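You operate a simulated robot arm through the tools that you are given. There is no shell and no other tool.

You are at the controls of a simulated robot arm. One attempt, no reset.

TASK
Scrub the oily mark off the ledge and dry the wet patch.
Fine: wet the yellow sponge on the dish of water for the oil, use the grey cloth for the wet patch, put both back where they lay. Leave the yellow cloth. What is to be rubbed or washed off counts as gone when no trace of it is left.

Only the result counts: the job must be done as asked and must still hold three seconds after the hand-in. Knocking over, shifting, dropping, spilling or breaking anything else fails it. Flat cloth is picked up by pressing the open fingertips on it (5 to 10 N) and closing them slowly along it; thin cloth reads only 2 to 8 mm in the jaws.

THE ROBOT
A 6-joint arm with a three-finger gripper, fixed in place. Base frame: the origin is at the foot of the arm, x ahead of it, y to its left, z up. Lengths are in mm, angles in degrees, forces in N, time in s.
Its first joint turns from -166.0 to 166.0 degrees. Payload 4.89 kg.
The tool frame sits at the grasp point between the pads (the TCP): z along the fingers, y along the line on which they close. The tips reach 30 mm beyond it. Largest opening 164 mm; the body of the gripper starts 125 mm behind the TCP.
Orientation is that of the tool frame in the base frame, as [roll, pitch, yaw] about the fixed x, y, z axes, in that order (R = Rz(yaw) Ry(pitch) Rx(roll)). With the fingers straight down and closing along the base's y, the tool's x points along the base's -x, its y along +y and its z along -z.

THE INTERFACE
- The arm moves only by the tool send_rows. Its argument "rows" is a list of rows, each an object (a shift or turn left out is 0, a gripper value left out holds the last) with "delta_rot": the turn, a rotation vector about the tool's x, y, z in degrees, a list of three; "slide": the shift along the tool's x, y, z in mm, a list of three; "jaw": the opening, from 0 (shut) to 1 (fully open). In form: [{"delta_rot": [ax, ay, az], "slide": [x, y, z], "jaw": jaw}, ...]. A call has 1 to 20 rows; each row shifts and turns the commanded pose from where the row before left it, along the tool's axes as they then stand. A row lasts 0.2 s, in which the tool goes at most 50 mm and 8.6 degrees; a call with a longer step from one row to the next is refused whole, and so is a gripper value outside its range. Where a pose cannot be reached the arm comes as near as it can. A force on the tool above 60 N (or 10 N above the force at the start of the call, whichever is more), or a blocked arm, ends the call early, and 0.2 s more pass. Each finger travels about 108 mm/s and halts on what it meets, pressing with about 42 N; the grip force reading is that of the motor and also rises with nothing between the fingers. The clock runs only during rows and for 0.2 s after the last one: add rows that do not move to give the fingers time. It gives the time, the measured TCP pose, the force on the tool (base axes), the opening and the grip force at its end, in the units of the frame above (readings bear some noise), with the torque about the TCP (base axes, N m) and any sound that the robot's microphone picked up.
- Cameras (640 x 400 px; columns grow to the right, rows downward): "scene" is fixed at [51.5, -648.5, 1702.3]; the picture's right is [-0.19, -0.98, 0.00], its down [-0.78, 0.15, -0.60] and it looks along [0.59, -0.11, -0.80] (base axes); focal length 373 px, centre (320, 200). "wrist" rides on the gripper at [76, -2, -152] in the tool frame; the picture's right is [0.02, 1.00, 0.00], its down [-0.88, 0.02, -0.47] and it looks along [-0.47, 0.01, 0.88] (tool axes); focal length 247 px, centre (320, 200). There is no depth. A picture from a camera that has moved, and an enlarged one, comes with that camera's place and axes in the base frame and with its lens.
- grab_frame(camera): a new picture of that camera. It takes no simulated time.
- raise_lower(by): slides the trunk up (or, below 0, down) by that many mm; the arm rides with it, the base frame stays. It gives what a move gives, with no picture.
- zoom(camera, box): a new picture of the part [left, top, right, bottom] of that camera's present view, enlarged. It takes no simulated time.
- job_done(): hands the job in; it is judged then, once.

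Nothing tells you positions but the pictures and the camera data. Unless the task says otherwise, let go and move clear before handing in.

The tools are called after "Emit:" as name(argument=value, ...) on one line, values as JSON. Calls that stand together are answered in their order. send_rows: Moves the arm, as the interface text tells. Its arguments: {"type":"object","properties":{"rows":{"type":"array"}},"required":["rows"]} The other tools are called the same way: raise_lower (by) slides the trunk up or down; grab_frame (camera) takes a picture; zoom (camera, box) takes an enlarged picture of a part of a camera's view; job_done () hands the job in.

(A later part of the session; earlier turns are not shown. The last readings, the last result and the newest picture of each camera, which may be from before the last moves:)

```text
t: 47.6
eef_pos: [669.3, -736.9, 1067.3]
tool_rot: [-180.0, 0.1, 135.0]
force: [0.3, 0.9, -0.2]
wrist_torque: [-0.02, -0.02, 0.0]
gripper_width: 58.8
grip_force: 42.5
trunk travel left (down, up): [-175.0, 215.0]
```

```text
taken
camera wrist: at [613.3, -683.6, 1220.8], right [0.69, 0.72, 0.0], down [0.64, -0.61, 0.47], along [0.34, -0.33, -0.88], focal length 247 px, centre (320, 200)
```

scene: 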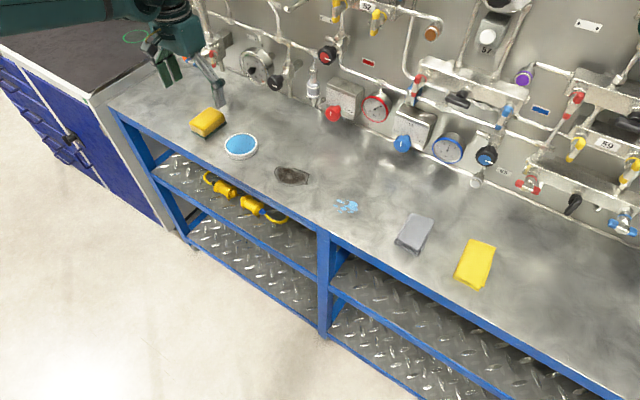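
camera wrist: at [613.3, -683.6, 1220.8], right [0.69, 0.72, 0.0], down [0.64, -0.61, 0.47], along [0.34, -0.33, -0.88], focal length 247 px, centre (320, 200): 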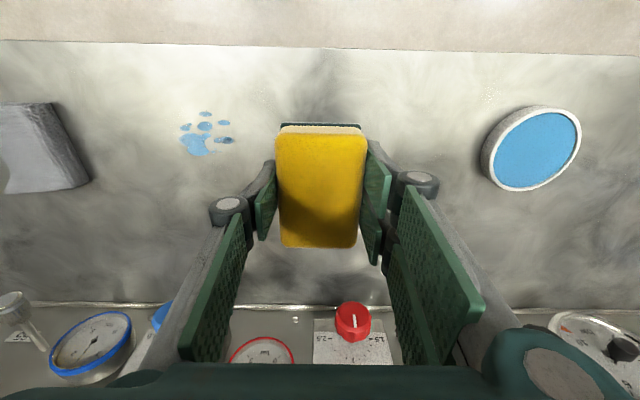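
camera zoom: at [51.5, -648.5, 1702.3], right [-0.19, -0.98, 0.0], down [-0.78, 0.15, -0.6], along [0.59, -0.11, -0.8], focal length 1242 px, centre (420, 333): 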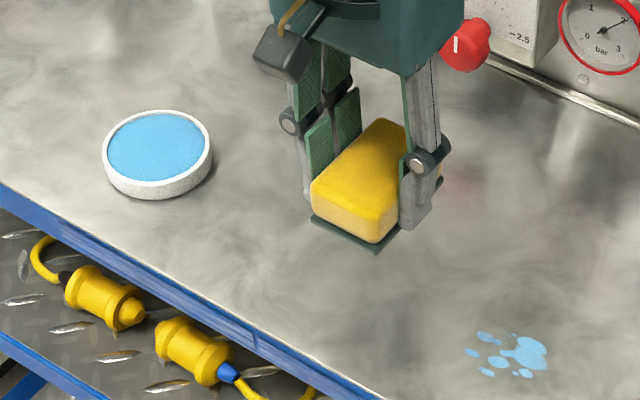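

The oil looks gone from what's visible. I'll carry the sponge back to its place and check the mark's spot unobstructed.

Emit:
send_rows(rows=[{"slide": [-0.3, 20, 0], "jaw": 0.31}, {"slide": [-0.3, 25, 0]}, {"slide": [-0.3, 26, 0]}, {"slide": [-0.3, 26, 0]}, {"slide": [-0.3, 26, 0]}, {"slide": [-0.3, 26, 0]}, {"slide": [-0.3, 26, 0]}, {"slide": [-0.3, 26, 0]}, {"slide": [-0.3, 26, 0]}, {"slide": [-0.2, 26, 0]}, {"slide": [-0.2, 26, 0]}, {"slide": [-0.2, 26, 0]}, {"slide": [-0.2, 25, 0]}, {"slide": [-0.2, 20, 0]}, {"slide": [0, 10, 0]}, {"slide": [0, 0, 0]}, {"slide": [0, 0, 0]}])

Emit:
zoom(camera="scene", box=[240, 140, 340, 215])

Emit:
grab_frame(camera="wrist")

Emit:
grab_frame(camera="scene")

```text
t: 51.2
eef_pos: [925.3, -484.4, 1067.0]
tool_rot: [180.0, 0.0, 135.0]
force: [-0.1, 0.0, 0.5]
wrist_torque: [0.02, 0.04, -0.01]
gripper_width: 58.8
grip_force: 41.9
trunk travel left (down, up): [-175.0, 215.0]
```

```text
5.33 times, centred on (290, 178) of scene
camera zoom: at [51.5, -648.5, 1702.3], right [-0.19, -0.98, 0.0], down [-0.78, 0.15, -0.6], along [0.59, -0.11, -0.8], focal length 1988 px, centre (480, 320)
```

zoom: 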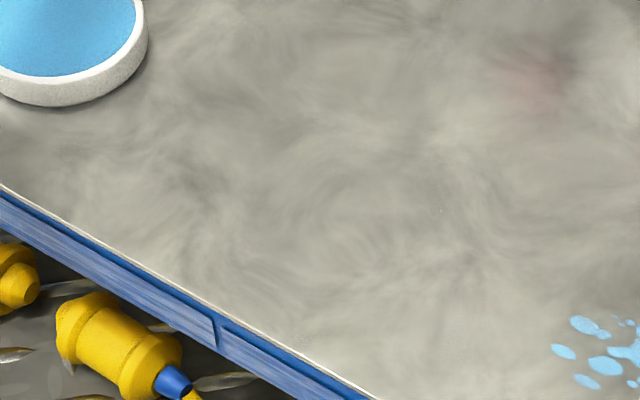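

```text
taken
camera wrist: at [870.8, -431.9, 1220.5], right [0.69, 0.72, 0.0], down [0.64, -0.61, 0.47], along [0.34, -0.33, -0.88], focal length 247 px, centre (320, 200)
```

wrist: 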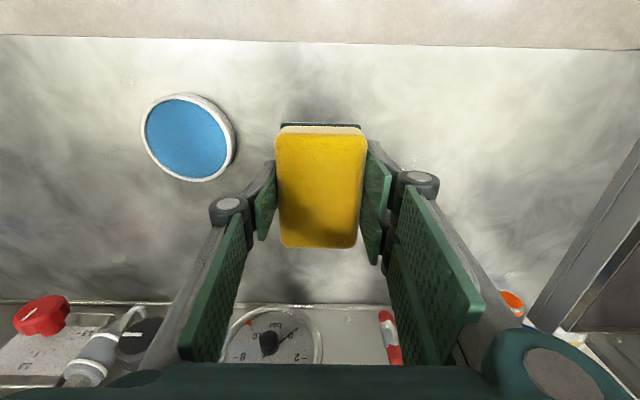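

```text
taken
```

scene: 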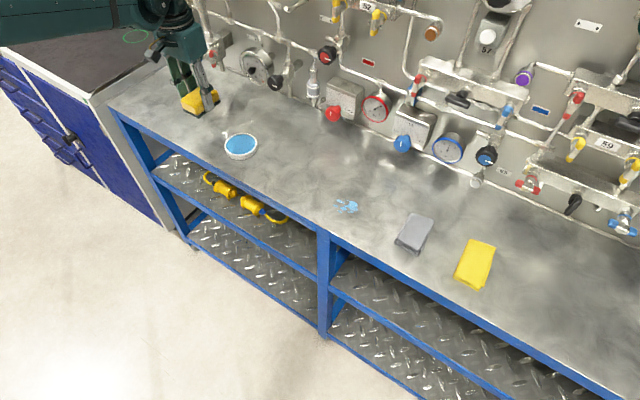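

The oil mark is gone. Lowering the sponge back onto its place.

Emit:
send_rows(rows=[{"slide": [0, 0, 15]}, {"slide": [0, 0, 15]}, {"slide": [0, 0, 15]}, {"slide": [0, 0, 15]}, {"slide": [0, 0, 10]}, {"slide": [0, 0, 5]}, {"slide": [0, 0, 0]}])

Emit:
send_rows(rows=[{"slide": [0, 0, 1.5]}, {"slide": [0, 0, 1.3]}, {"slide": [0, 0, 0]}])

Emit:
zoom(camera="scene", box=[170, 90, 270, 165])

```text
t: 52.8
eef_pos: [924.8, -483.9, 992.6]
tool_rot: [-179.9, 0.1, 135.0]
force: [0.2, 0.2, 0.1]
wrist_torque: [0.02, 0.0, 0.02]
gripper_width: 58.7
grip_force: 41.8
trunk travel left (down, up): [-175.0, 215.0]
```

```text
t: 53.6
eef_pos: [925.9, -483.4, 989.0]
tool_rot: [-180.0, 0.1, 135.1]
force: [0.4, 0.0, -0.7]
wrist_torque: [-0.03, 0.03, -0.02]
gripper_width: 58.5
grip_force: 41.7
trunk travel left (down, up): [-175.0, 215.0]
```

```text
5.33 times, centred on (220, 128) of scene
camera zoom: at [51.5, -648.5, 1702.3], right [-0.19, -0.98, 0.0], down [-0.78, 0.15, -0.6], along [0.59, -0.11, -0.8], focal length 1988 px, centre (853, 587)
```

zoom: 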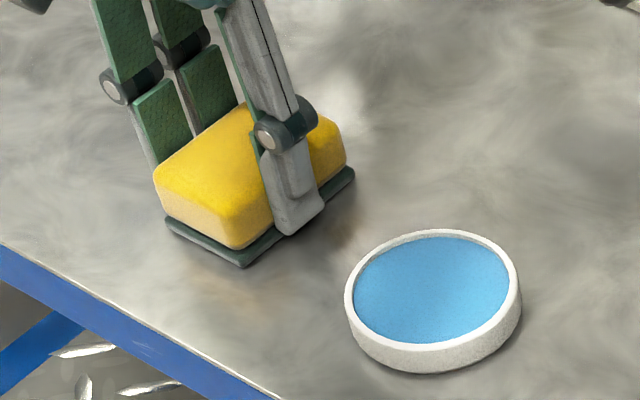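

The sponge outline matches its original place to within a pixel. I'll ease down the last bit, open, and rise.

Emit:
send_rows(rows=[{"slide": [0, 0, 0.7]}, {"slide": [0, 0, 0]}])

Emit:
send_rows(rows=[{"jaw": 0.36}, {"jaw": 0.4}, {"jaw": 0.45}, {"jaw": 0.52}, {"jaw": 0.58}, {"jaw": 0.58}, {"slide": [0, 0, -10]}, {"slide": [0, 0, -15]}, {"slide": [0, 0, -20]}, {"slide": [0, 0, -25]}, {"slide": [0, 0, -25]}, {"slide": [0, 0, -25]}, {"slide": [0, 0, 0]}])

Emit:
zoom(camera="scene", box=[170, 90, 270, 165])

Emit:
grab_frame(camera="wrist")

```text
t: 54.2
eef_pos: [924.9, -484.2, 988.5]
tool_rot: [180.0, -0.1, 135.0]
force: [0.5, 0.7, -0.3]
wrist_torque: [0.02, 0.01, 0.01]
gripper_width: 58.7
grip_force: 41.8
trunk travel left (down, up): [-175.0, 215.0]
```

```text
t: 57.0
eef_pos: [925.2, -483.4, 1109.9]
tool_rot: [180.0, 0.0, 134.9]
force: [-0.6, -0.1, 0.5]
wrist_torque: [0.01, -0.01, 0.01]
gripper_width: 95.0
grip_force: 0.0
trunk travel left (down, up): [-175.0, 215.0]
```

```text
5.33 times, centred on (220, 128) of scene
camera zoom: at [51.5, -648.5, 1702.3], right [-0.19, -0.98, 0.0], down [-0.78, 0.15, -0.6], along [0.59, -0.11, -0.8], focal length 1988 px, centre (853, 587)
```

zoom: 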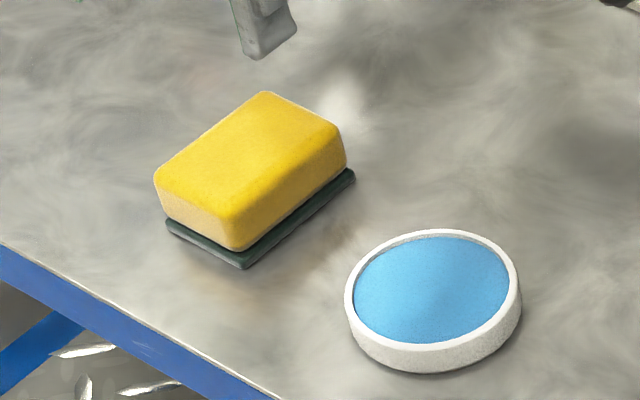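

```text
taken
camera wrist: at [870.5, -431.3, 1263.1], right [0.69, 0.72, 0.0], down [0.64, -0.61, 0.47], along [0.34, -0.33, -0.88], focal length 247 px, centre (320, 200)
```

wrist: 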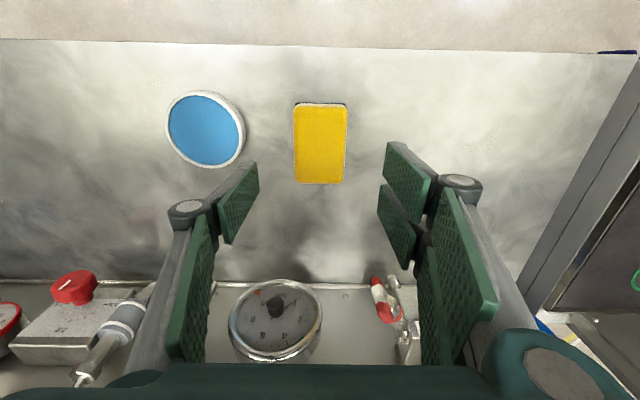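

The sponge is back in place with the dish undisturbed. Next I'll travel along the ledge at a safe height to look at the grey cloth and the wet patch.

Emit:
send_rows(rows=[{"slide": [0, -20, 0]}, {"slide": [0, -35, 0]}, {"slide": [0, -36, 0]}, {"slide": [0, -36, 0]}, {"slide": [0, -36, 0]}, {"slide": [0, -36, 0]}, {"slide": [0, -36, 0]}, {"slide": [0, -36, 0]}, {"slide": [0, -36, 0]}, {"slide": [0, -36, 0]}, {"slide": [0, -36, 0]}, {"slide": [0, -36, 0]}, {"slide": [0, -36, 0]}, {"slide": [0, -36, 0]}, {"slide": [0, -36, 0]}, {"slide": [0, -36, 0]}, {"slide": [0, -33, 0]}, {"slide": [0, -20, 0]}, {"slide": [0, 0, 0]}])

Emit:
grab_frame(camera="wrist")

Emit:
grab_frame(camera="scene")

```text
t: 61.0
eef_pos: [492.6, -917.0, 1109.3]
tool_rot: [-180.0, 0.0, 135.0]
force: [0.3, 0.3, -0.5]
wrist_torque: [0.04, -0.04, 0.0]
gripper_width: 95.1
grip_force: 0.1
trunk travel left (down, up): [-175.0, 215.0]
```

```text
taken
camera wrist: at [437.7, -865.4, 1262.2], right [0.69, 0.72, 0.0], down [0.64, -0.61, 0.47], along [0.34, -0.33, -0.88], focal length 247 px, centre (320, 200)
```

wrist: 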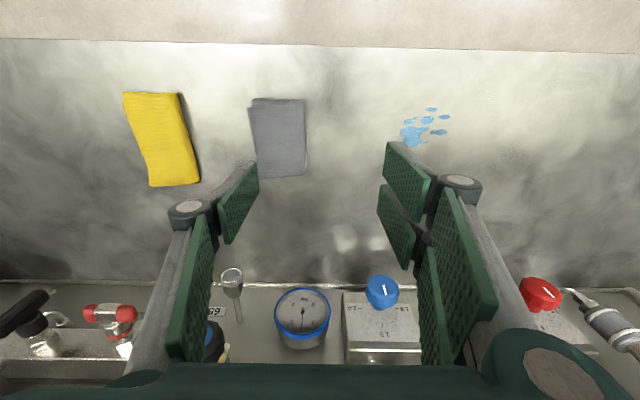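

```text
taken
```

scene: 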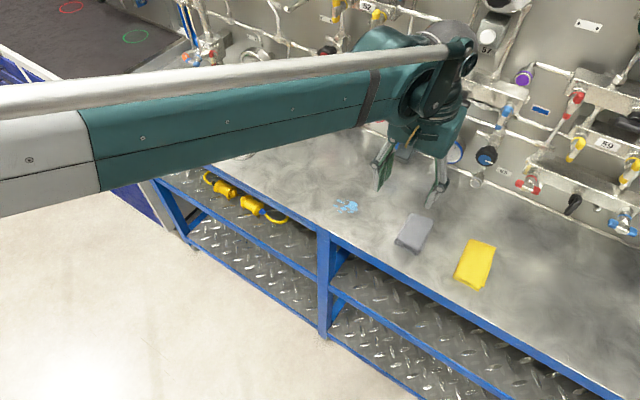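

Emit:
zoom(camera="wrist", box=[200, 70, 360, 200])

Emit:
zoom(camera="wrist", box=[370, 80, 490, 180])

Emit:
zoom(camera="scene", box=[370, 190, 510, 295])

```text
3.08 times, centred on (280, 135) of wrist
camera zoom: at [437.7, -865.4, 1262.2], right [0.69, 0.72, 0.0], down [0.64, -0.61, 0.47], along [0.34, -0.33, -0.88], focal length 760 px, centre (443, 400)
```

zoom: 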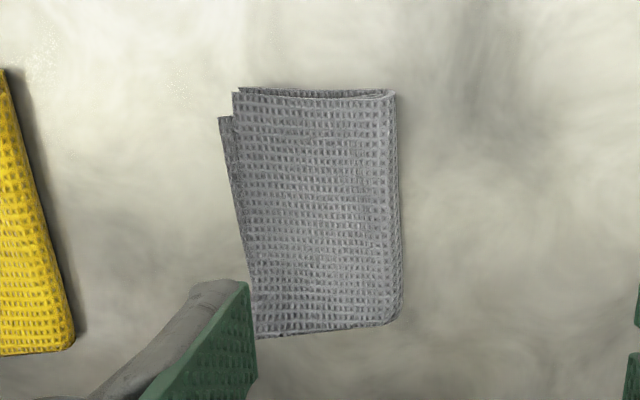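

```text
4.00 times, centred on (430, 130) of wrist
camera zoom: at [437.7, -865.4, 1262.2], right [0.69, 0.72, 0.0], down [0.64, -0.61, 0.47], along [0.34, -0.33, -0.88], focal length 988 px, centre (-120, 480)
```

zoom: 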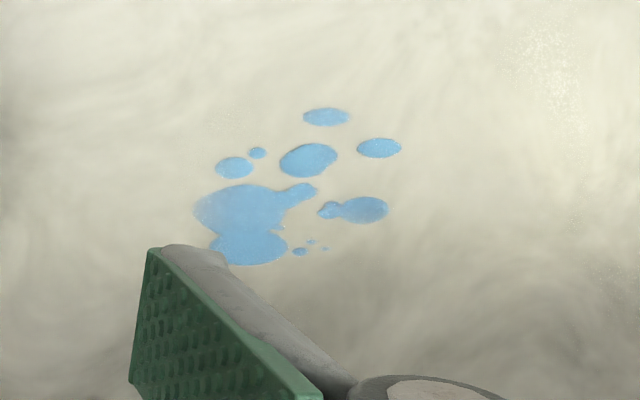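

```text
3.81 times, centred on (440, 242) of scene
camera zoom: at [51.5, -648.5, 1702.3], right [-0.19, -0.98, 0.0], down [-0.78, 0.15, -0.6], along [0.59, -0.11, -0.8], focal length 1420 px, centre (-137, 38)
```

zoom: 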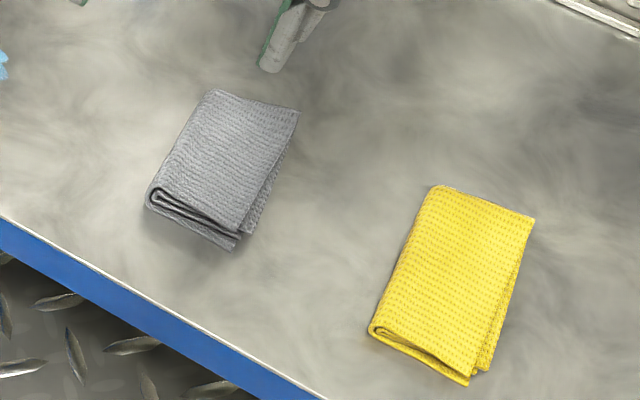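

The cloth lies at about p∈[-382,-320] along the ledge and q∈[955,1054] towards the wall. The wet patch is about 64 × 51 mm. I'll centre over the cloth with the jaws part-closed and come down to just above it.

Emit:
send_rows(rows=[{"slide": [-2, -12.7, 0], "jaw": 0.4}, {"slide": [-2, -12.7, 0], "jaw": 0.3}, {"slide": [-2, -12.7, 0], "jaw": 0.23}, {"slide": [-2.3, -12.9, 0], "jaw": 0.23}, {"slide": [0, 0, 20]}, {"slide": [0, 0, 20]}, {"slide": [0, 0, 20]}, {"slide": [0, 0, 20]}, {"slide": [0, 0, 15]}, {"slide": [0, 0, 0]}, {"slide": [0, 0, 0]}])

Emit:
grab_frame(camera="wrist")

Emit:
zoom(camera="scene", box=[360, 170, 500, 275])

```text
t: 63.2
eef_pos: [459.0, -961.1, 1018.3]
tool_rot: [-179.9, 0.1, 135.0]
force: [-15.9, -8.1, 37.0]
wrist_torque: [-0.22, 0.48, 0.02]
gripper_width: 6.3
grip_force: 17.1
trunk travel left (down, up): [-175.0, 215.0]
stopped in row 11: the force on the tool passed its limit at 63 N (the readings are from after the stop); the commanded pose is now the measured one
```

```text
taken
camera wrist: at [404.7, -907.5, 1171.3], right [0.69, 0.72, 0.0], down [0.64, -0.61, 0.47], along [0.34, -0.33, -0.88], focal length 247 px, centre (320, 200)
```

wrist: 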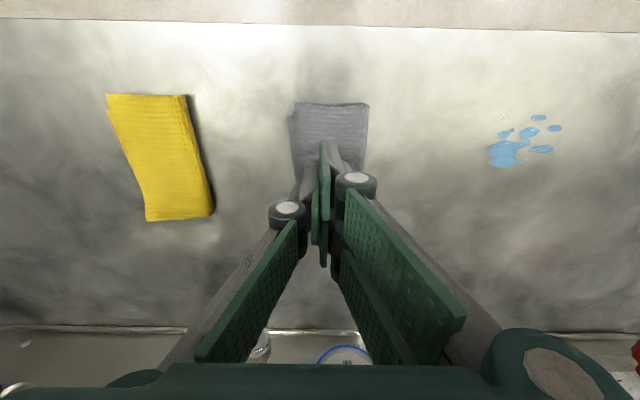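

```text
3.81 times, centred on (430, 222) of scene
camera zoom: at [51.5, -648.5, 1702.3], right [-0.19, -0.98, 0.0], down [-0.78, 0.15, -0.6], along [0.59, -0.11, -0.8], focal length 1420 px, centre (-99, 114)
```

zoom: 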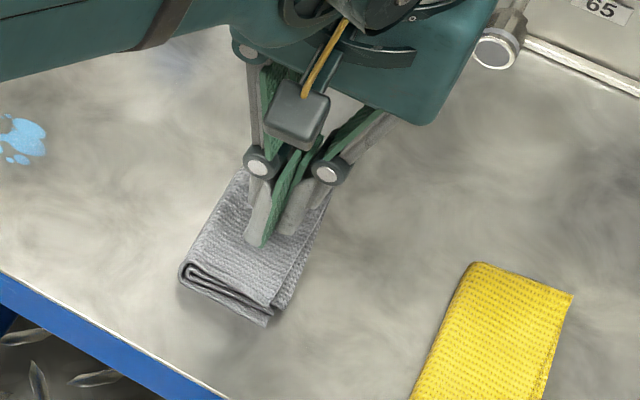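

Contact came earlier than I expected, at TCP z≈1018, and the jaws read 6.3 mm. I'll look closely before doing anything else.

Emit:
zoom(camera="wrist", box=[240, 90, 420, 260])

Emit:
zoom(camera="scene", box=[390, 190, 470, 260])

Emit:
grab_frame(camera="scene")

```text
2.35 times, centred on (330, 175) of wrist
camera zoom: at [404.7, -907.5, 1171.3], right [0.69, 0.72, 0.0], down [0.64, -0.61, 0.47], along [0.34, -0.33, -0.88], focal length 581 px, centre (296, 259)
```

zoom: 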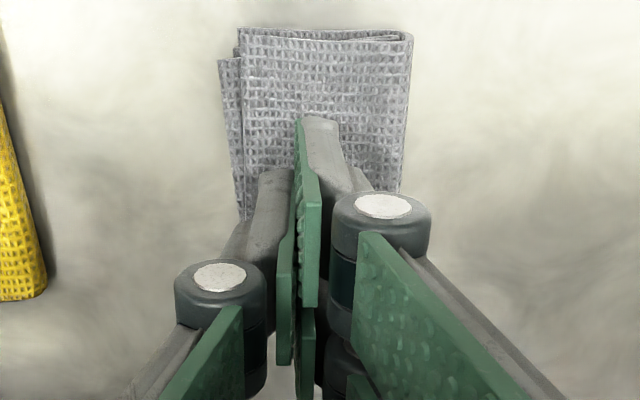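

```text
5.71 times, centred on (430, 225) of scene
camera zoom: at [51.5, -648.5, 1702.3], right [-0.19, -0.98, 0.0], down [-0.78, 0.15, -0.6], along [0.59, -0.11, -0.8], focal length 2129 px, centre (-309, 57)
```

zoom: 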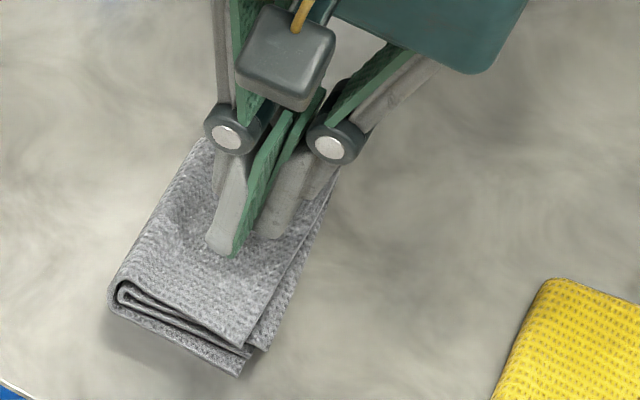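

```text
taken
```

scene: 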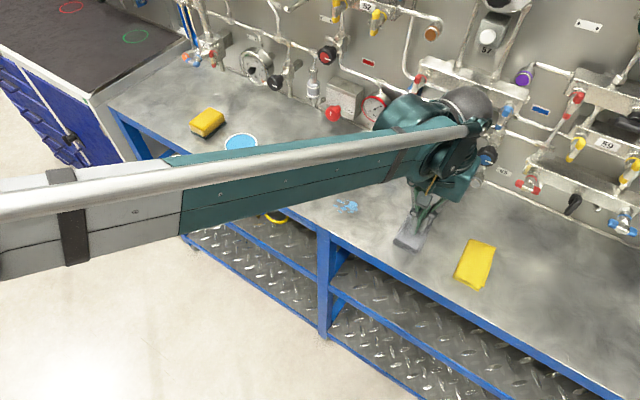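

Emit:
send_rows(rows=[{"slide": [0, 0, -1], "jaw": 0.03}, {"slide": [0, 0, -1], "jaw": 0}, {"slide": [0, 0, 0], "jaw": 0}, {"slide": [0, 0, 0], "jaw": 0}])

Emit:
zoom(camera="scene", box=[390, 190, 470, 260])

Emit:
zoom(camera="wrist", box=[240, 90, 420, 260])

```text
t: 64.2
eef_pos: [463.9, -958.7, 1018.7]
tool_rot: [179.9, 0.1, 135.1]
force: [-1.9, -0.6, 15.0]
wrist_torque: [0.04, 0.05, 0.01]
gripper_width: 5.8
grip_force: 41.9
trunk travel left (down, up): [-175.0, 215.0]
```

```text
5.71 times, centred on (430, 225) of scene
camera zoom: at [51.5, -648.5, 1702.3], right [-0.19, -0.98, 0.0], down [-0.78, 0.15, -0.6], along [0.59, -0.11, -0.8], focal length 2129 px, centre (-309, 57)
```

zoom: 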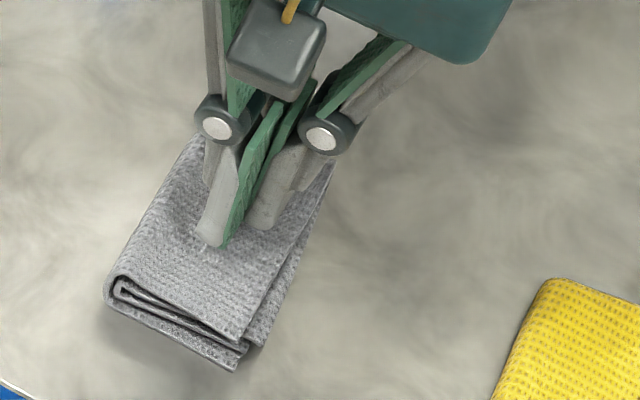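

```text
2.35 times, centred on (330, 175) of wrist
camera zoom: at [408.8, -906.1, 1171.3], right [0.69, 0.72, 0.0], down [0.64, -0.61, 0.47], along [0.34, -0.33, -0.88], focal length 581 px, centre (296, 259)
```

zoom: 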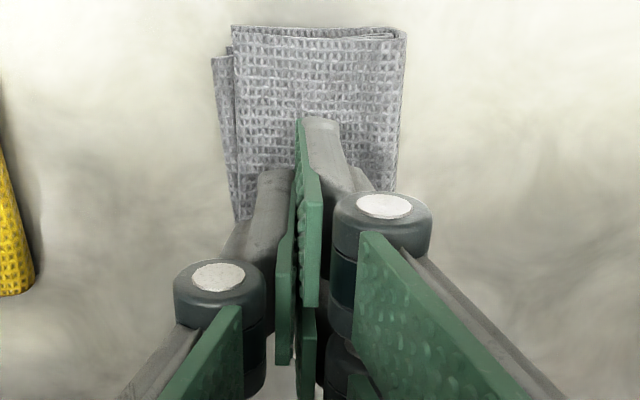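

The jaws now read 5.8 mm with full grip force, and the cloth shifted along with the tool, so it seems to be pinched. I'll lift slowly and check.

Emit:
send_rows(rows=[{"slide": [0, 0, -2], "jaw": 0}, {"slide": [0, 0, -3]}, {"slide": [0, 0, -5]}, {"slide": [0, 0, -5]}, {"slide": [0, 0, -5]}, {"slide": [0, 0, -5]}, {"slide": [0, 0, -5]}, {"slide": [0, 0, 0]}])

Emit:
zoom(camera="scene", box=[370, 170, 490, 265])

Emit:
grab_frame(camera="wrist")

```text
t: 66.0
eef_pos: [463.1, -958.6, 1048.5]
tool_rot: [-180.0, 0.0, 135.2]
force: [0.2, -0.2, 0.0]
wrist_torque: [-0.02, -0.03, 0.0]
gripper_width: 0.2
grip_force: 41.9
trunk travel left (down, up): [-175.0, 215.0]
```

```text
4.21 times, centred on (430, 218) of scene
camera zoom: at [51.5, -648.5, 1702.3], right [-0.19, -0.98, 0.0], down [-0.78, 0.15, -0.6], along [0.59, -0.11, -0.8], focal length 1569 px, centre (-143, 126)
```

zoom: 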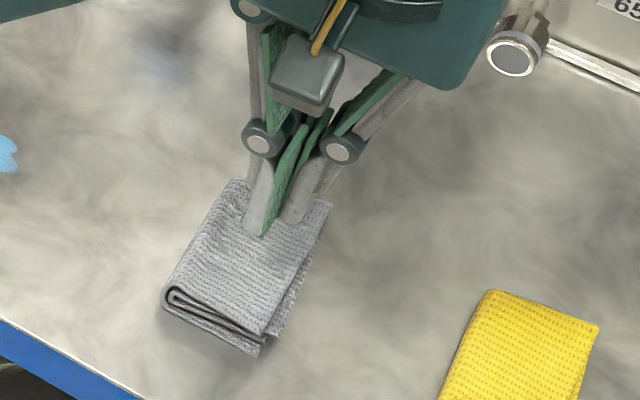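

```text
taken
camera wrist: at [408.4, -906.9, 1200.8], right [0.69, 0.72, 0.0], down [0.64, -0.61, 0.47], along [0.34, -0.33, -0.88], focal length 247 px, centre (320, 200)
```

wrist: 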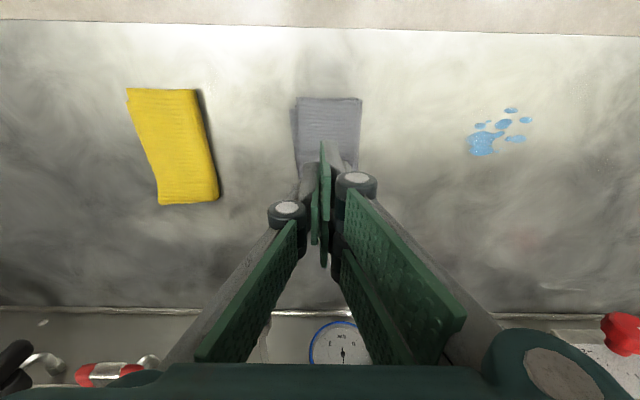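

The cloth slipped out and lies about 4 mm along from its original spot. I'll redo the pick properly: reopen a little, recentre, press to 5–10 N, then close slowly.

Emit:
send_rows(rows=[{"slide": [4, 5, 0], "jaw": 0.2}, {"jaw": 0.2}, {"slide": [0, 0, 7], "jaw": 0.2}, {"slide": [0, 0, 7], "jaw": 0.2}, {"slide": [0, 0, 0], "jaw": 0.2}])

Emit:
grab_frame(camera="wrist")

Emit:
zoom(camera="scene", box=[370, 170, 490, 265])

```text
t: 67.2
eef_pos: [464.9, -952.2, 1033.7]
tool_rot: [-180.0, 0.0, 135.1]
force: [-0.1, 0.3, 0.3]
wrist_torque: [0.02, -0.01, -0.01]
gripper_width: 33.0
grip_force: 0.0
trunk travel left (down, up): [-175.0, 215.0]
```

```text
taken
camera wrist: at [409.2, -900.7, 1186.8], right [0.69, 0.72, 0.0], down [0.64, -0.61, 0.47], along [0.34, -0.33, -0.88], focal length 247 px, centre (320, 200)
```

wrist: 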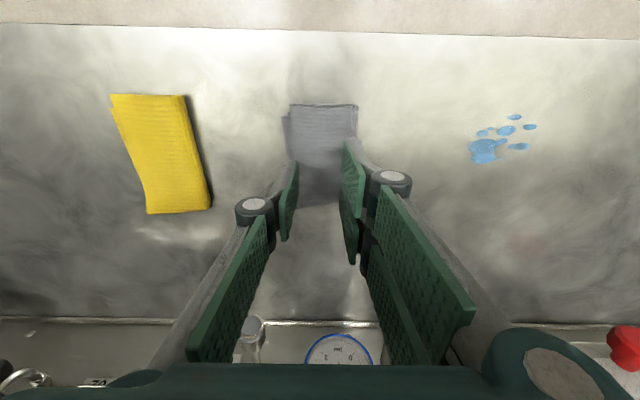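

```text
4.21 times, centred on (430, 218) of scene
camera zoom: at [51.5, -648.5, 1702.3], right [-0.19, -0.98, 0.0], down [-0.78, 0.15, -0.6], along [0.59, -0.11, -0.8], focal length 1569 px, centre (-143, 126)
```

zoom: 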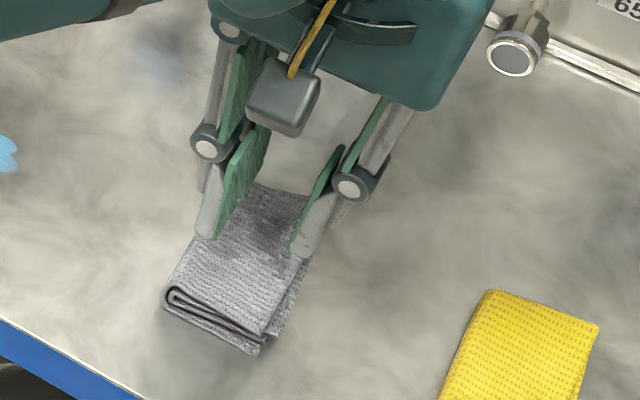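

Emit:
send_rows(rows=[{"slide": [0, 0, 4]}, {"slide": [0, 0, 3]}, {"slide": [0, 0, 0]}])

Emit:
send_rows(rows=[{"slide": [0, 0, 1.5]}, {"slide": [0, 0, 1.5]}, {"slide": [0, 0, 0]}])

Emit:
send_rows(rows=[{"slide": [0, 0, 1]}, {"slide": [0, 0, 1]}, {"slide": [0, 0, 0]}])

```text
t: 68.0
eef_pos: [464.9, -952.4, 1027.5]
tool_rot: [-180.0, 0.0, 135.1]
force: [-0.1, -0.2, -0.7]
wrist_torque: [-0.04, -0.01, -0.05]
gripper_width: 32.7
grip_force: 0.1
trunk travel left (down, up): [-175.0, 215.0]
```

```text
t: 68.8
eef_pos: [463.8, -952.2, 1023.1]
tool_rot: [-179.9, 0.0, 134.9]
force: [0.1, 0.1, 0.2]
wrist_torque: [0.0, -0.02, 0.04]
gripper_width: 32.6
grip_force: 0.0
trunk travel left (down, up): [-175.0, 215.0]
```

```text
t: 69.6
eef_pos: [463.8, -952.6, 1023.7]
tool_rot: [-179.9, 0.0, 135.2]
force: [-0.2, -0.2, -0.2]
wrist_torque: [-0.01, 0.01, -0.02]
gripper_width: 32.8
grip_force: 0.1
trunk travel left (down, up): [-175.0, 215.0]
```

Emit:
send_rows(rows=[{"slide": [0, 0, 1]}, {"slide": [0, 0, 1]}, {"slide": [0, 0, 0]}])

Emit:
send_rows(rows=[{"slide": [0, 0, 1]}, {"slide": [0, 0, 1]}, {"slide": [0, 0, 0]}])

Emit:
zoom(camera="scene", box=[370, 170, 490, 265])

```text
t: 70.4
eef_pos: [463.4, -951.8, 1020.4]
tool_rot: [-180.0, 0.2, 135.1]
force: [2.1, -2.0, 17.2]
wrist_torque: [-0.08, 0.0, 0.02]
gripper_width: 32.7
grip_force: 0.1
trunk travel left (down, up): [-175.0, 215.0]
```

```text
t: 71.2
eef_pos: [463.4, -952.1, 1020.1]
tool_rot: [-180.0, 0.1, 135.1]
force: [1.4, -4.0, 40.7]
wrist_torque: [-0.22, -0.07, 0.04]
gripper_width: 32.4
grip_force: 0.1
trunk travel left (down, up): [-175.0, 215.0]
```

```text
4.21 times, centred on (430, 218) of scene
camera zoom: at [51.5, -648.5, 1702.3], right [-0.19, -0.98, 0.0], down [-0.78, 0.15, -0.6], along [0.59, -0.11, -0.8], focal length 1569 px, centre (-143, 126)
```

zoom: 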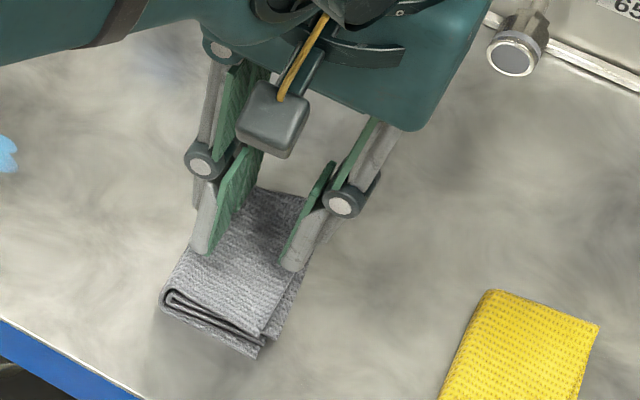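

Contact at TCP z≈1020.5. I'll back off to about 8 N, then start closing slowly.

Emit:
send_rows(rows=[{"slide": [0, 0, -1.4]}, {"slide": [0, 0, -1.3]}, {"slide": [0, 0, 0]}])

Emit:
send_rows(rows=[{"jaw": 0.19}, {"jaw": 0.18}, {"jaw": 0.17}, {"jaw": 0.16}, {"jaw": 0.16}])

```text
t: 72.0
eef_pos: [463.5, -953.5, 1021.1]
tool_rot: [179.8, 0.2, 135.1]
force: [-2.4, 3.9, 13.4]
wrist_torque: [0.18, -0.04, -0.01]
gripper_width: 32.0
grip_force: 0.0
trunk travel left (down, up): [-175.0, 215.0]
```

```text
t: 73.2
eef_pos: [465.4, -952.8, 1020.5]
tool_rot: [-179.9, 0.1, 135.1]
force: [-0.1, 0.2, 10.1]
wrist_torque: [0.0, -0.05, 0.05]
gripper_width: 27.2
grip_force: 0.4
trunk travel left (down, up): [-175.0, 215.0]
```

Emit:
send_rows(rows=[{"jaw": 0.15}, {"jaw": 0.14}, {"jaw": 0.13}, {"jaw": 0.12}, {"jaw": 0.11}, {"jaw": 0.11}])

Emit:
zoom(camera="scene", box=[390, 190, 470, 260])

Emit:
zoom(camera="wrist", box=[240, 90, 420, 260])

```text
t: 74.6
eef_pos: [463.3, -953.2, 1021.7]
tool_rot: [180.0, 0.2, 135.1]
force: [1.0, 0.4, 5.5]
wrist_torque: [0.03, 0.0, 0.01]
gripper_width: 16.5
grip_force: 0.0
trunk travel left (down, up): [-175.0, 215.0]
```

```text
5.71 times, centred on (430, 225) of scene
camera zoom: at [51.5, -648.5, 1702.3], right [-0.19, -0.98, 0.0], down [-0.78, 0.15, -0.6], along [0.59, -0.11, -0.8], focal length 2129 px, centre (-309, 57)
```

zoom: 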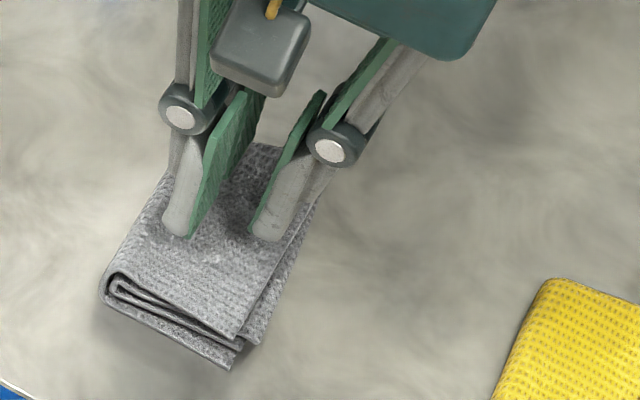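

```text
2.35 times, centred on (330, 175) of wrist
camera zoom: at [409.4, -900.7, 1173.8], right [0.69, 0.72, 0.0], down [0.64, -0.61, 0.47], along [0.34, -0.33, -0.88], focal length 581 px, centre (296, 259)
```

zoom: 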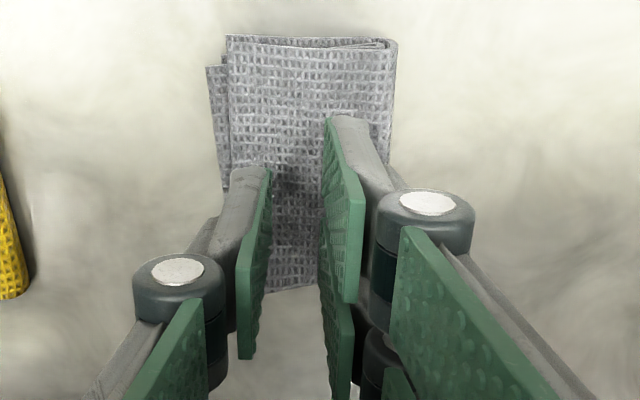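

Emit:
send_rows(rows=[{"slide": [0, 0, 0.3], "jaw": 0.1}, {"jaw": 0.09}, {"jaw": 0.08}, {"jaw": 0.07}, {"jaw": 0.06}, {"jaw": 0.06}])

Emit:
send_rows(rows=[{"jaw": 0.05}, {"jaw": 0.04}, {"jaw": 0.03}, {"jaw": 0.02}, {"jaw": 0.01}, {"jaw": 0}, {"jaw": 0}])

Emit:
zoom(camera="scene", box=[390, 190, 470, 260])

Emit:
zoom(camera="wrist", box=[240, 90, 420, 260])

```text
t: 76.0
eef_pos: [464.5, -952.1, 1020.5]
tool_rot: [-180.0, 0.0, 135.1]
force: [0.0, -0.3, 1.3]
wrist_torque: [-0.03, 0.06, 0.02]
gripper_width: 10.2
grip_force: 0.3
trunk travel left (down, up): [-175.0, 215.0]
```

```text
t: 77.6
eef_pos: [464.2, -953.0, 1019.9]
tool_rot: [-179.9, 0.0, 135.0]
force: [-0.1, -0.3, 0.7]
wrist_torque: [-0.03, -0.01, 0.0]
gripper_width: 0.0
grip_force: 42.1
trunk travel left (down, up): [-175.0, 215.0]
```

```text
5.71 times, centred on (430, 225) of scene
camera zoom: at [51.5, -648.5, 1702.3], right [-0.19, -0.98, 0.0], down [-0.78, 0.15, -0.6], along [0.59, -0.11, -0.8], focal length 2129 px, centre (-309, 57)
```

zoom: 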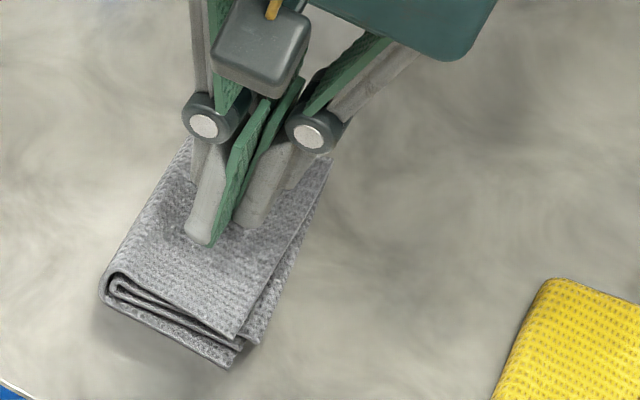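

```text
2.35 times, centred on (330, 175) of wrist
camera zoom: at [409.5, -900.9, 1173.4], right [0.69, 0.72, 0.0], down [0.64, -0.61, 0.47], along [0.34, -0.33, -0.88], focal length 581 px, centre (296, 259)
```

zoom: 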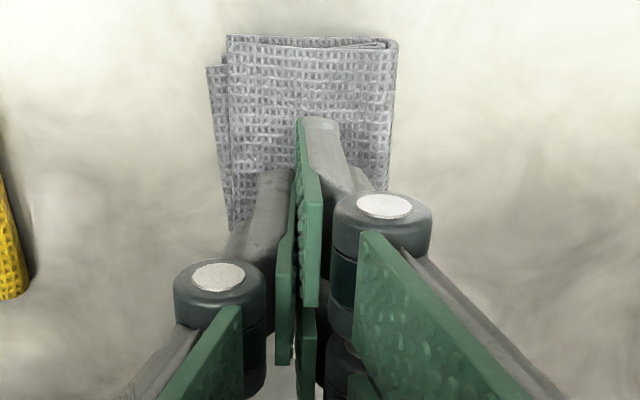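

The tips retract slightly as the jaws close, so the pressure faded and the cloth wasn't pinched. I'll reopen, press again, and feed downward while closing to hold 5–10 N.

Emit:
send_rows(rows=[{"slide": [0, 0, -4], "jaw": 0}, {"slide": [0, 0, 0], "jaw": 0.2}, {"jaw": 0.2}, {"jaw": 0.2}, {"slide": [0, 0, 2]}, {"slide": [0, 0, 1]}, {"slide": [0, 0, 0]}])

Emit:
send_rows(rows=[{"slide": [0, 0, 0.5]}, {"slide": [0, 0, 0]}])

```text
t: 79.2
eef_pos: [463.8, -952.9, 1021.1]
tool_rot: [-179.9, 0.2, 135.1]
force: [1.4, -0.3, 3.3]
wrist_torque: [0.04, -0.05, -0.01]
gripper_width: 33.2
grip_force: 0.1
trunk travel left (down, up): [-175.0, 215.0]
```

```text
t: 79.8
eef_pos: [464.7, -953.8, 1020.8]
tool_rot: [180.0, 0.1, 135.1]
force: [-0.4, 0.2, 5.9]
wrist_torque: [0.08, -0.09, 0.01]
gripper_width: 32.8
grip_force: 0.3
trunk travel left (down, up): [-175.0, 215.0]
```

Emit:
send_rows(rows=[{"slide": [0, 0, 0.3], "jaw": 0.19}, {"slide": [0, 0, 0.05], "jaw": 0.18}, {"slide": [0, 0, 0.05], "jaw": 0.17}, {"slide": [0, 0, 0.05], "jaw": 0.16}])

Emit:
send_rows(rows=[{"slide": [0, 0, 0.08], "jaw": 0.15}, {"slide": [0, 0, 0.08], "jaw": 0.14}, {"slide": [0, 0, 0.1], "jaw": 0.13}])

Emit:
send_rows(rows=[{"slide": [0, 0, 0.1], "jaw": 0.12}, {"slide": [0, 0, 0.12], "jaw": 0.11}])

```text
t: 80.8
eef_pos: [464.4, -952.0, 1020.3]
tool_rot: [-180.0, 0.1, 135.1]
force: [0.9, 1.4, 14.2]
wrist_torque: [0.17, -0.16, 0.01]
gripper_width: 25.5
grip_force: 0.1
trunk travel left (down, up): [-175.0, 215.0]
```

```text
t: 81.6
eef_pos: [464.8, -952.7, 1020.0]
tool_rot: [180.0, 0.0, 135.0]
force: [-0.6, -1.4, 17.0]
wrist_torque: [0.07, -0.02, 0.01]
gripper_width: 21.9
grip_force: 0.5
trunk travel left (down, up): [-175.0, 215.0]
```

```text
t: 82.2
eef_pos: [463.9, -951.1, 1018.7]
tool_rot: [180.0, 0.1, 135.0]
force: [-1.9, -0.5, 10.2]
wrist_torque: [0.02, 0.04, -0.01]
gripper_width: 14.2
grip_force: 0.0
trunk travel left (down, up): [-175.0, 215.0]
```

Emit:
send_rows(rows=[{"slide": [0, 0, 0.15], "jaw": 0.1}, {"slide": [0, 0, 0.15], "jaw": 0.09}])

Emit:
send_rows(rows=[{"slide": [0, 0, 0.2], "jaw": 0.08}, {"slide": [0, 0, 0.2], "jaw": 0.07}])

Emit:
send_rows(rows=[{"slide": [0, 0, 0.25], "jaw": 0.06}, {"slide": [0, 0, 0.25], "jaw": 0.05}])

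```text
t: 82.8
eef_pos: [463.5, -954.0, 1019.7]
tool_rot: [-180.0, 0.0, 135.1]
force: [-0.9, -1.1, 8.8]
wrist_torque: [0.0, -0.02, -0.02]
gripper_width: 13.2
grip_force: 0.1
trunk travel left (down, up): [-175.0, 215.0]
```

```text
t: 83.4
eef_pos: [464.8, -952.5, 1020.6]
tool_rot: [-180.0, 0.1, 135.0]
force: [1.4, -0.1, 11.1]
wrist_torque: [0.06, -0.08, 0.03]
gripper_width: 9.6
grip_force: 0.1
trunk travel left (down, up): [-175.0, 215.0]
```

```text
t: 84.0
eef_pos: [464.0, -953.0, 1018.3]
tool_rot: [180.0, 0.1, 135.0]
force: [-1.0, -1.0, 9.4]
wrist_torque: [-0.02, 0.08, -0.03]
gripper_width: 5.8
grip_force: 0.0
trunk travel left (down, up): [-175.0, 215.0]
```

Emit:
send_rows(rows=[{"slide": [0, 0, 0.25], "jaw": 0.04}, {"slide": [0, 0, 0.25], "jaw": 0.03}])

Emit:
send_rows(rows=[{"slide": [0, 0, 0.2], "jaw": 0.02}, {"slide": [0, 0, 0.1], "jaw": 0.01}, {"jaw": 0}, {"jaw": 0}])

Emit:
zoom(camera="scene", box=[390, 190, 470, 260])

Emit:
zoom(camera="wrist", box=[240, 90, 420, 260])

```text
t: 84.6
eef_pos: [463.6, -952.7, 1018.8]
tool_rot: [180.0, 0.0, 135.0]
force: [-1.0, 0.2, 5.8]
wrist_torque: [0.02, 0.02, 0.0]
gripper_width: 5.7
grip_force: 42.4
trunk travel left (down, up): [-175.0, 215.0]
```

```text
t: 85.6
eef_pos: [464.2, -953.4, 1018.9]
tool_rot: [180.0, 0.1, 135.1]
force: [0.5, -0.3, 8.3]
wrist_torque: [0.02, 0.0, -0.01]
gripper_width: 5.8
grip_force: 42.1
trunk travel left (down, up): [-175.0, 215.0]
```

```text
5.71 times, centred on (430, 225) of scene
camera zoom: at [51.5, -648.5, 1702.3], right [-0.19, -0.98, 0.0], down [-0.78, 0.15, -0.6], along [0.59, -0.11, -0.8], focal length 2129 px, centre (-309, 57)
```

zoom: 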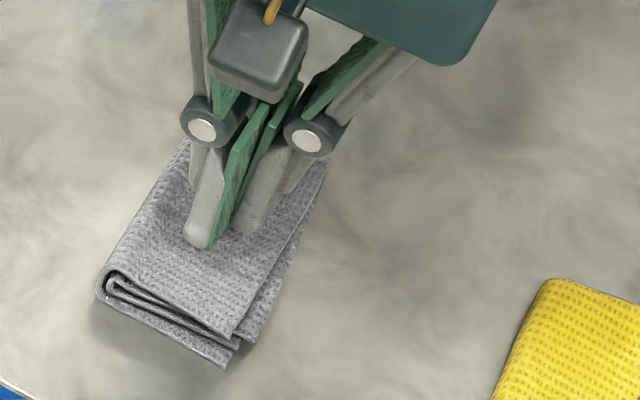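

```text
2.35 times, centred on (330, 175) of wrist
camera zoom: at [409.1, -900.4, 1171.6], right [0.69, 0.72, 0.0], down [0.64, -0.61, 0.47], along [0.34, -0.33, -0.88], focal length 581 px, centre (296, 259)
```

zoom: 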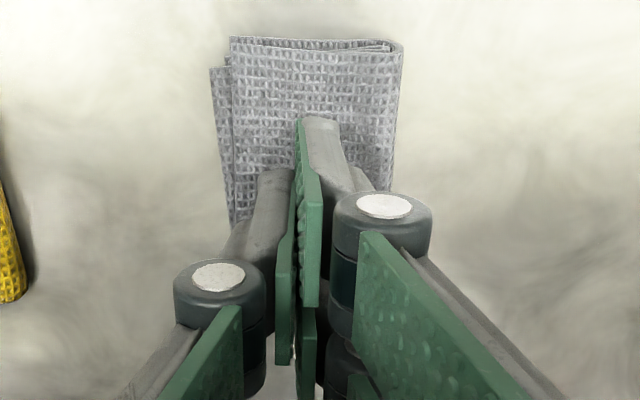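

The jaws are holding at 5.8 mm with 42 N at the right pressure. Lifting very slowly this time.

Emit:
send_rows(rows=[{"slide": [0, 0, -0.5]}, {"slide": [0, 0, -0.5]}, {"slide": [0, 0, -0.5]}, {"slide": [0, 0, -0.5]}, {"slide": [0, 0, 0]}])

Emit:
send_rows(rows=[{"slide": [0, 0, -1]}, {"slide": [0, 0, -1]}, {"slide": [0, 0, -1]}, {"slide": [0, 0, 0]}])

Emit:
zoom(camera="scene", box=[390, 190, 470, 260])

```text
t: 86.8
eef_pos: [463.3, -952.5, 1019.4]
tool_rot: [180.0, 0.0, 135.1]
force: [1.0, -0.2, 0.9]
wrist_torque: [0.02, 0.03, -0.01]
gripper_width: 0.0
grip_force: 42.9
trunk travel left (down, up): [-175.0, 215.0]
```

```text
t: 87.8
eef_pos: [464.2, -953.1, 1023.9]
tool_rot: [180.0, 0.0, 135.1]
force: [-0.5, -0.1, -0.2]
wrist_torque: [0.01, 0.03, -0.01]
gripper_width: 0.1
grip_force: 42.2
trunk travel left (down, up): [-175.0, 215.0]
```

```text
5.71 times, centred on (430, 225) of scene
camera zoom: at [51.5, -648.5, 1702.3], right [-0.19, -0.98, 0.0], down [-0.78, 0.15, -0.6], along [0.59, -0.11, -0.8], focal length 2129 px, centre (-309, 57)
```

zoom: 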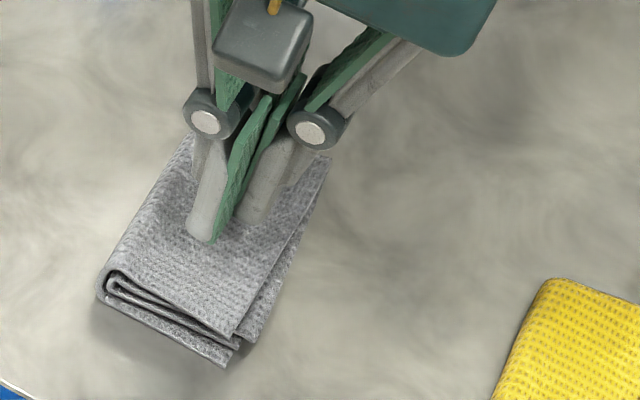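

The pinch slipped off again because only a shallow ridge was caught. I'll rise, open a little and look at the cloth's shape.

Emit:
send_rows(rows=[{"slide": [0, 0, -15], "jaw": 0.3}, {"slide": [0, 0, -20], "jaw": 0.3}, {"slide": [20, 0, -20], "jaw": 0.3}, {"slide": [20, 0, -20]}, {"slide": [20, 0, -20]}, {"slide": [20, 0, 0]}, {"slide": [0, 0, 0]}])

Emit:
zoom(camera="scene", box=[380, 195, 460, 265])

Emit:
grab_frame(camera="wrist")

```text
t: 89.4
eef_pos: [406.6, -895.0, 1118.6]
tool_rot: [-180.0, 0.1, 135.1]
force: [-0.3, 0.5, 0.8]
wrist_torque: [-0.04, -0.04, 0.01]
gripper_width: 48.8
grip_force: 0.1
trunk travel left (down, up): [-175.0, 215.0]
```

```text
5.71 times, centred on (420, 230) of scene
camera zoom: at [51.5, -648.5, 1702.3], right [-0.19, -0.98, 0.0], down [-0.78, 0.15, -0.6], along [0.59, -0.11, -0.8], focal length 2129 px, centre (-251, 29)
```

zoom: 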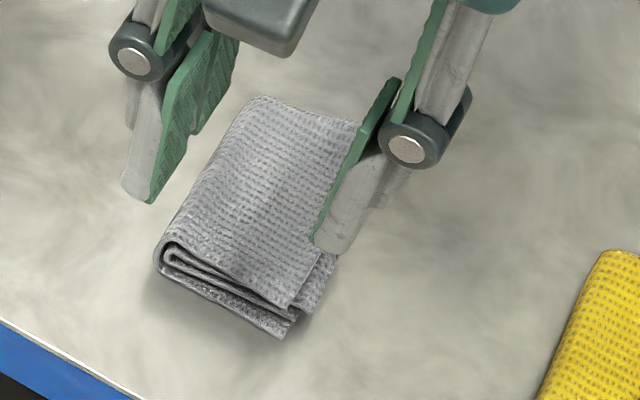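

```text
taken
camera wrist: at [351.9, -844.0, 1271.6], right [0.69, 0.72, 0.0], down [0.64, -0.61, 0.47], along [0.34, -0.33, -0.88], focal length 247 px, centre (320, 200)
```

wrist: 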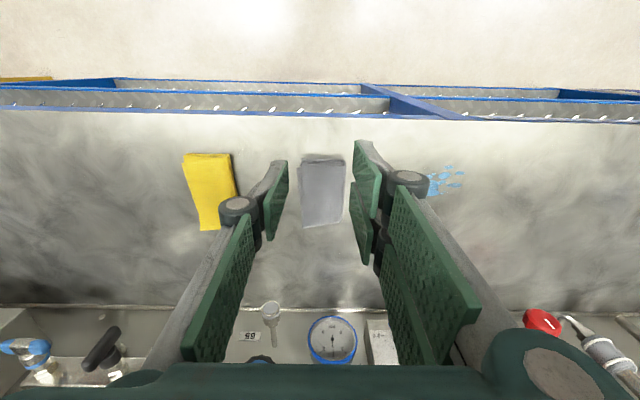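

Emit:
zoom(camera="wrist", box=[270, 130, 370, 250])

Emit:
zoom(camera="scene", box=[390, 205, 440, 255])

```text
3.33 times, centred on (320, 190) of wrist
camera zoom: at [351.9, -844.0, 1271.6], right [0.69, 0.72, 0.0], down [0.64, -0.61, 0.47], along [0.34, -0.33, -0.88], focal length 823 px, centre (320, 233)
```

zoom: 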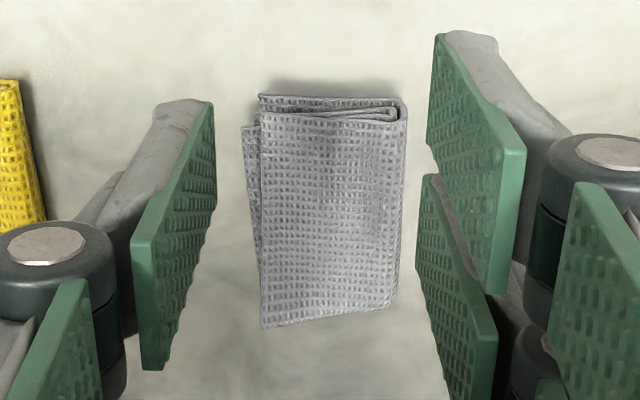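

```text
8.00 times, centred on (415, 230) of scene
camera zoom: at [51.5, -648.5, 1702.3], right [-0.19, -0.98, 0.0], down [-0.78, 0.15, -0.6], along [0.59, -0.11, -0.8], focal length 2981 px, centre (-440, -40)
```

zoom: 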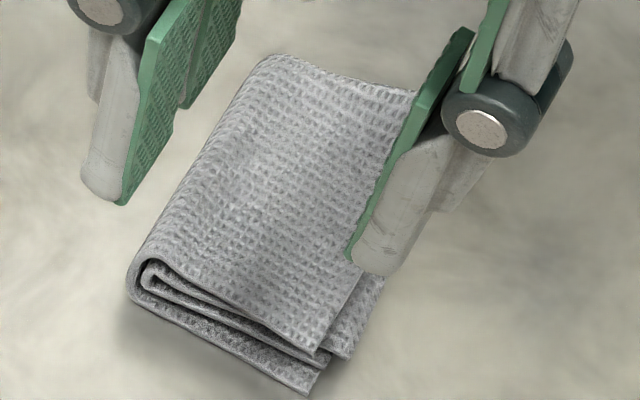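

The cloth is soft and slightly shifted, about 9 mm along, which I'll correct when putting it back. I'll retry with a wider starting gap of 42 mm so a bigger fold gathers, keeping 5–10 N throughout.

Emit:
send_rows(rows=[{"slide": [-20, 1.3, 0], "jaw": 0.257}, {"slide": [-20, 1.3, 0]}, {"slide": [-20, 1.4, 0]}, {"slide": [-20.6, 1.4, 0]}, {"slide": [0, 0, 25]}, {"slide": [0, 0, 25]}, {"slide": [0, 0, 25]}, {"slide": [0, 0, 15]}, {"slide": [0, 0, 2]}, {"slide": [0, 0, 0]}])

Emit:
zoom(camera="wrist", box=[240, 90, 420, 260])

Emit:
zoom(camera="scene", box=[390, 190, 470, 260])

```text
t: 91.6
eef_pos: [468.2, -948.7, 1025.9]
tool_rot: [179.9, 0.0, 135.2]
force: [-0.8, -0.3, 0.3]
wrist_torque: [0.01, 0.0, -0.01]
gripper_width: 42.4
grip_force: 0.0
trunk travel left (down, up): [-175.0, 215.0]
```

```text
2.35 times, centred on (330, 175) of wrist
camera zoom: at [413.4, -897.6, 1178.8], right [0.69, 0.72, 0.0], down [0.64, -0.61, 0.47], along [0.34, -0.33, -0.88], focal length 581 px, centre (296, 259)
```

zoom: 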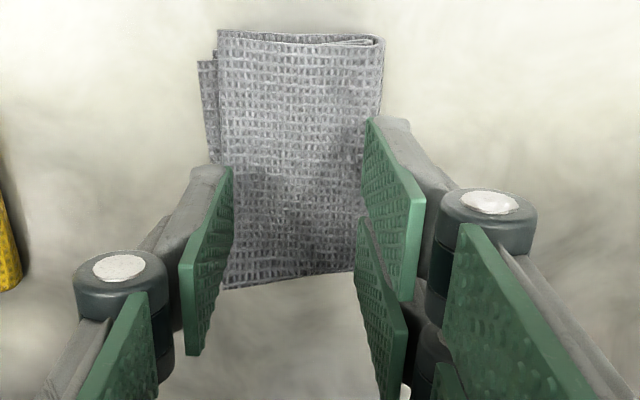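

```text
5.71 times, centred on (430, 225) of scene
camera zoom: at [51.5, -648.5, 1702.3], right [-0.19, -0.98, 0.0], down [-0.78, 0.15, -0.6], along [0.59, -0.11, -0.8], focal length 2129 px, centre (-309, 57)
```

zoom: 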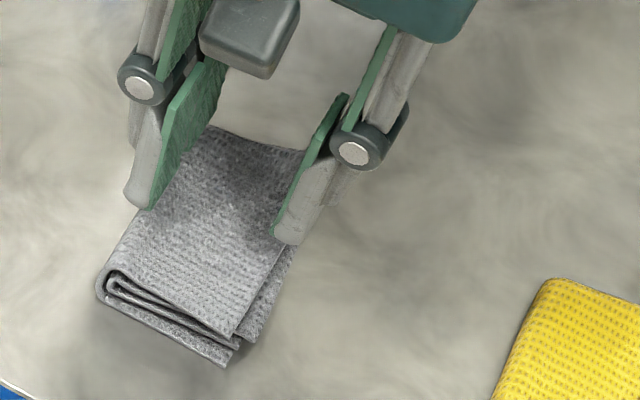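

Emit:
send_rows(rows=[{"jaw": 0.232}, {"slide": [0, 0, 2]}, {"slide": [0, 0, 1.5]}, {"slide": [0, 0, 0]}])

Emit:
send_rows(rows=[{"slide": [0, 0, 1]}, {"slide": [0, 0, 0.5]}, {"slide": [0, 0, 0]}])

```text
t: 92.6
eef_pos: [468.7, -950.1, 1022.1]
tool_rot: [180.0, 0.0, 135.0]
force: [-0.5, -0.5, -0.2]
wrist_torque: [0.01, 0.01, 0.02]
gripper_width: 38.1
grip_force: 0.1
trunk travel left (down, up): [-175.0, 215.0]
```

```text
t: 93.4
eef_pos: [468.5, -948.8, 1021.9]
tool_rot: [180.0, 0.0, 135.1]
force: [0.1, -2.0, 4.2]
wrist_torque: [-0.12, 0.05, 0.06]
gripper_width: 38.3
grip_force: 0.6
trunk travel left (down, up): [-175.0, 215.0]
```

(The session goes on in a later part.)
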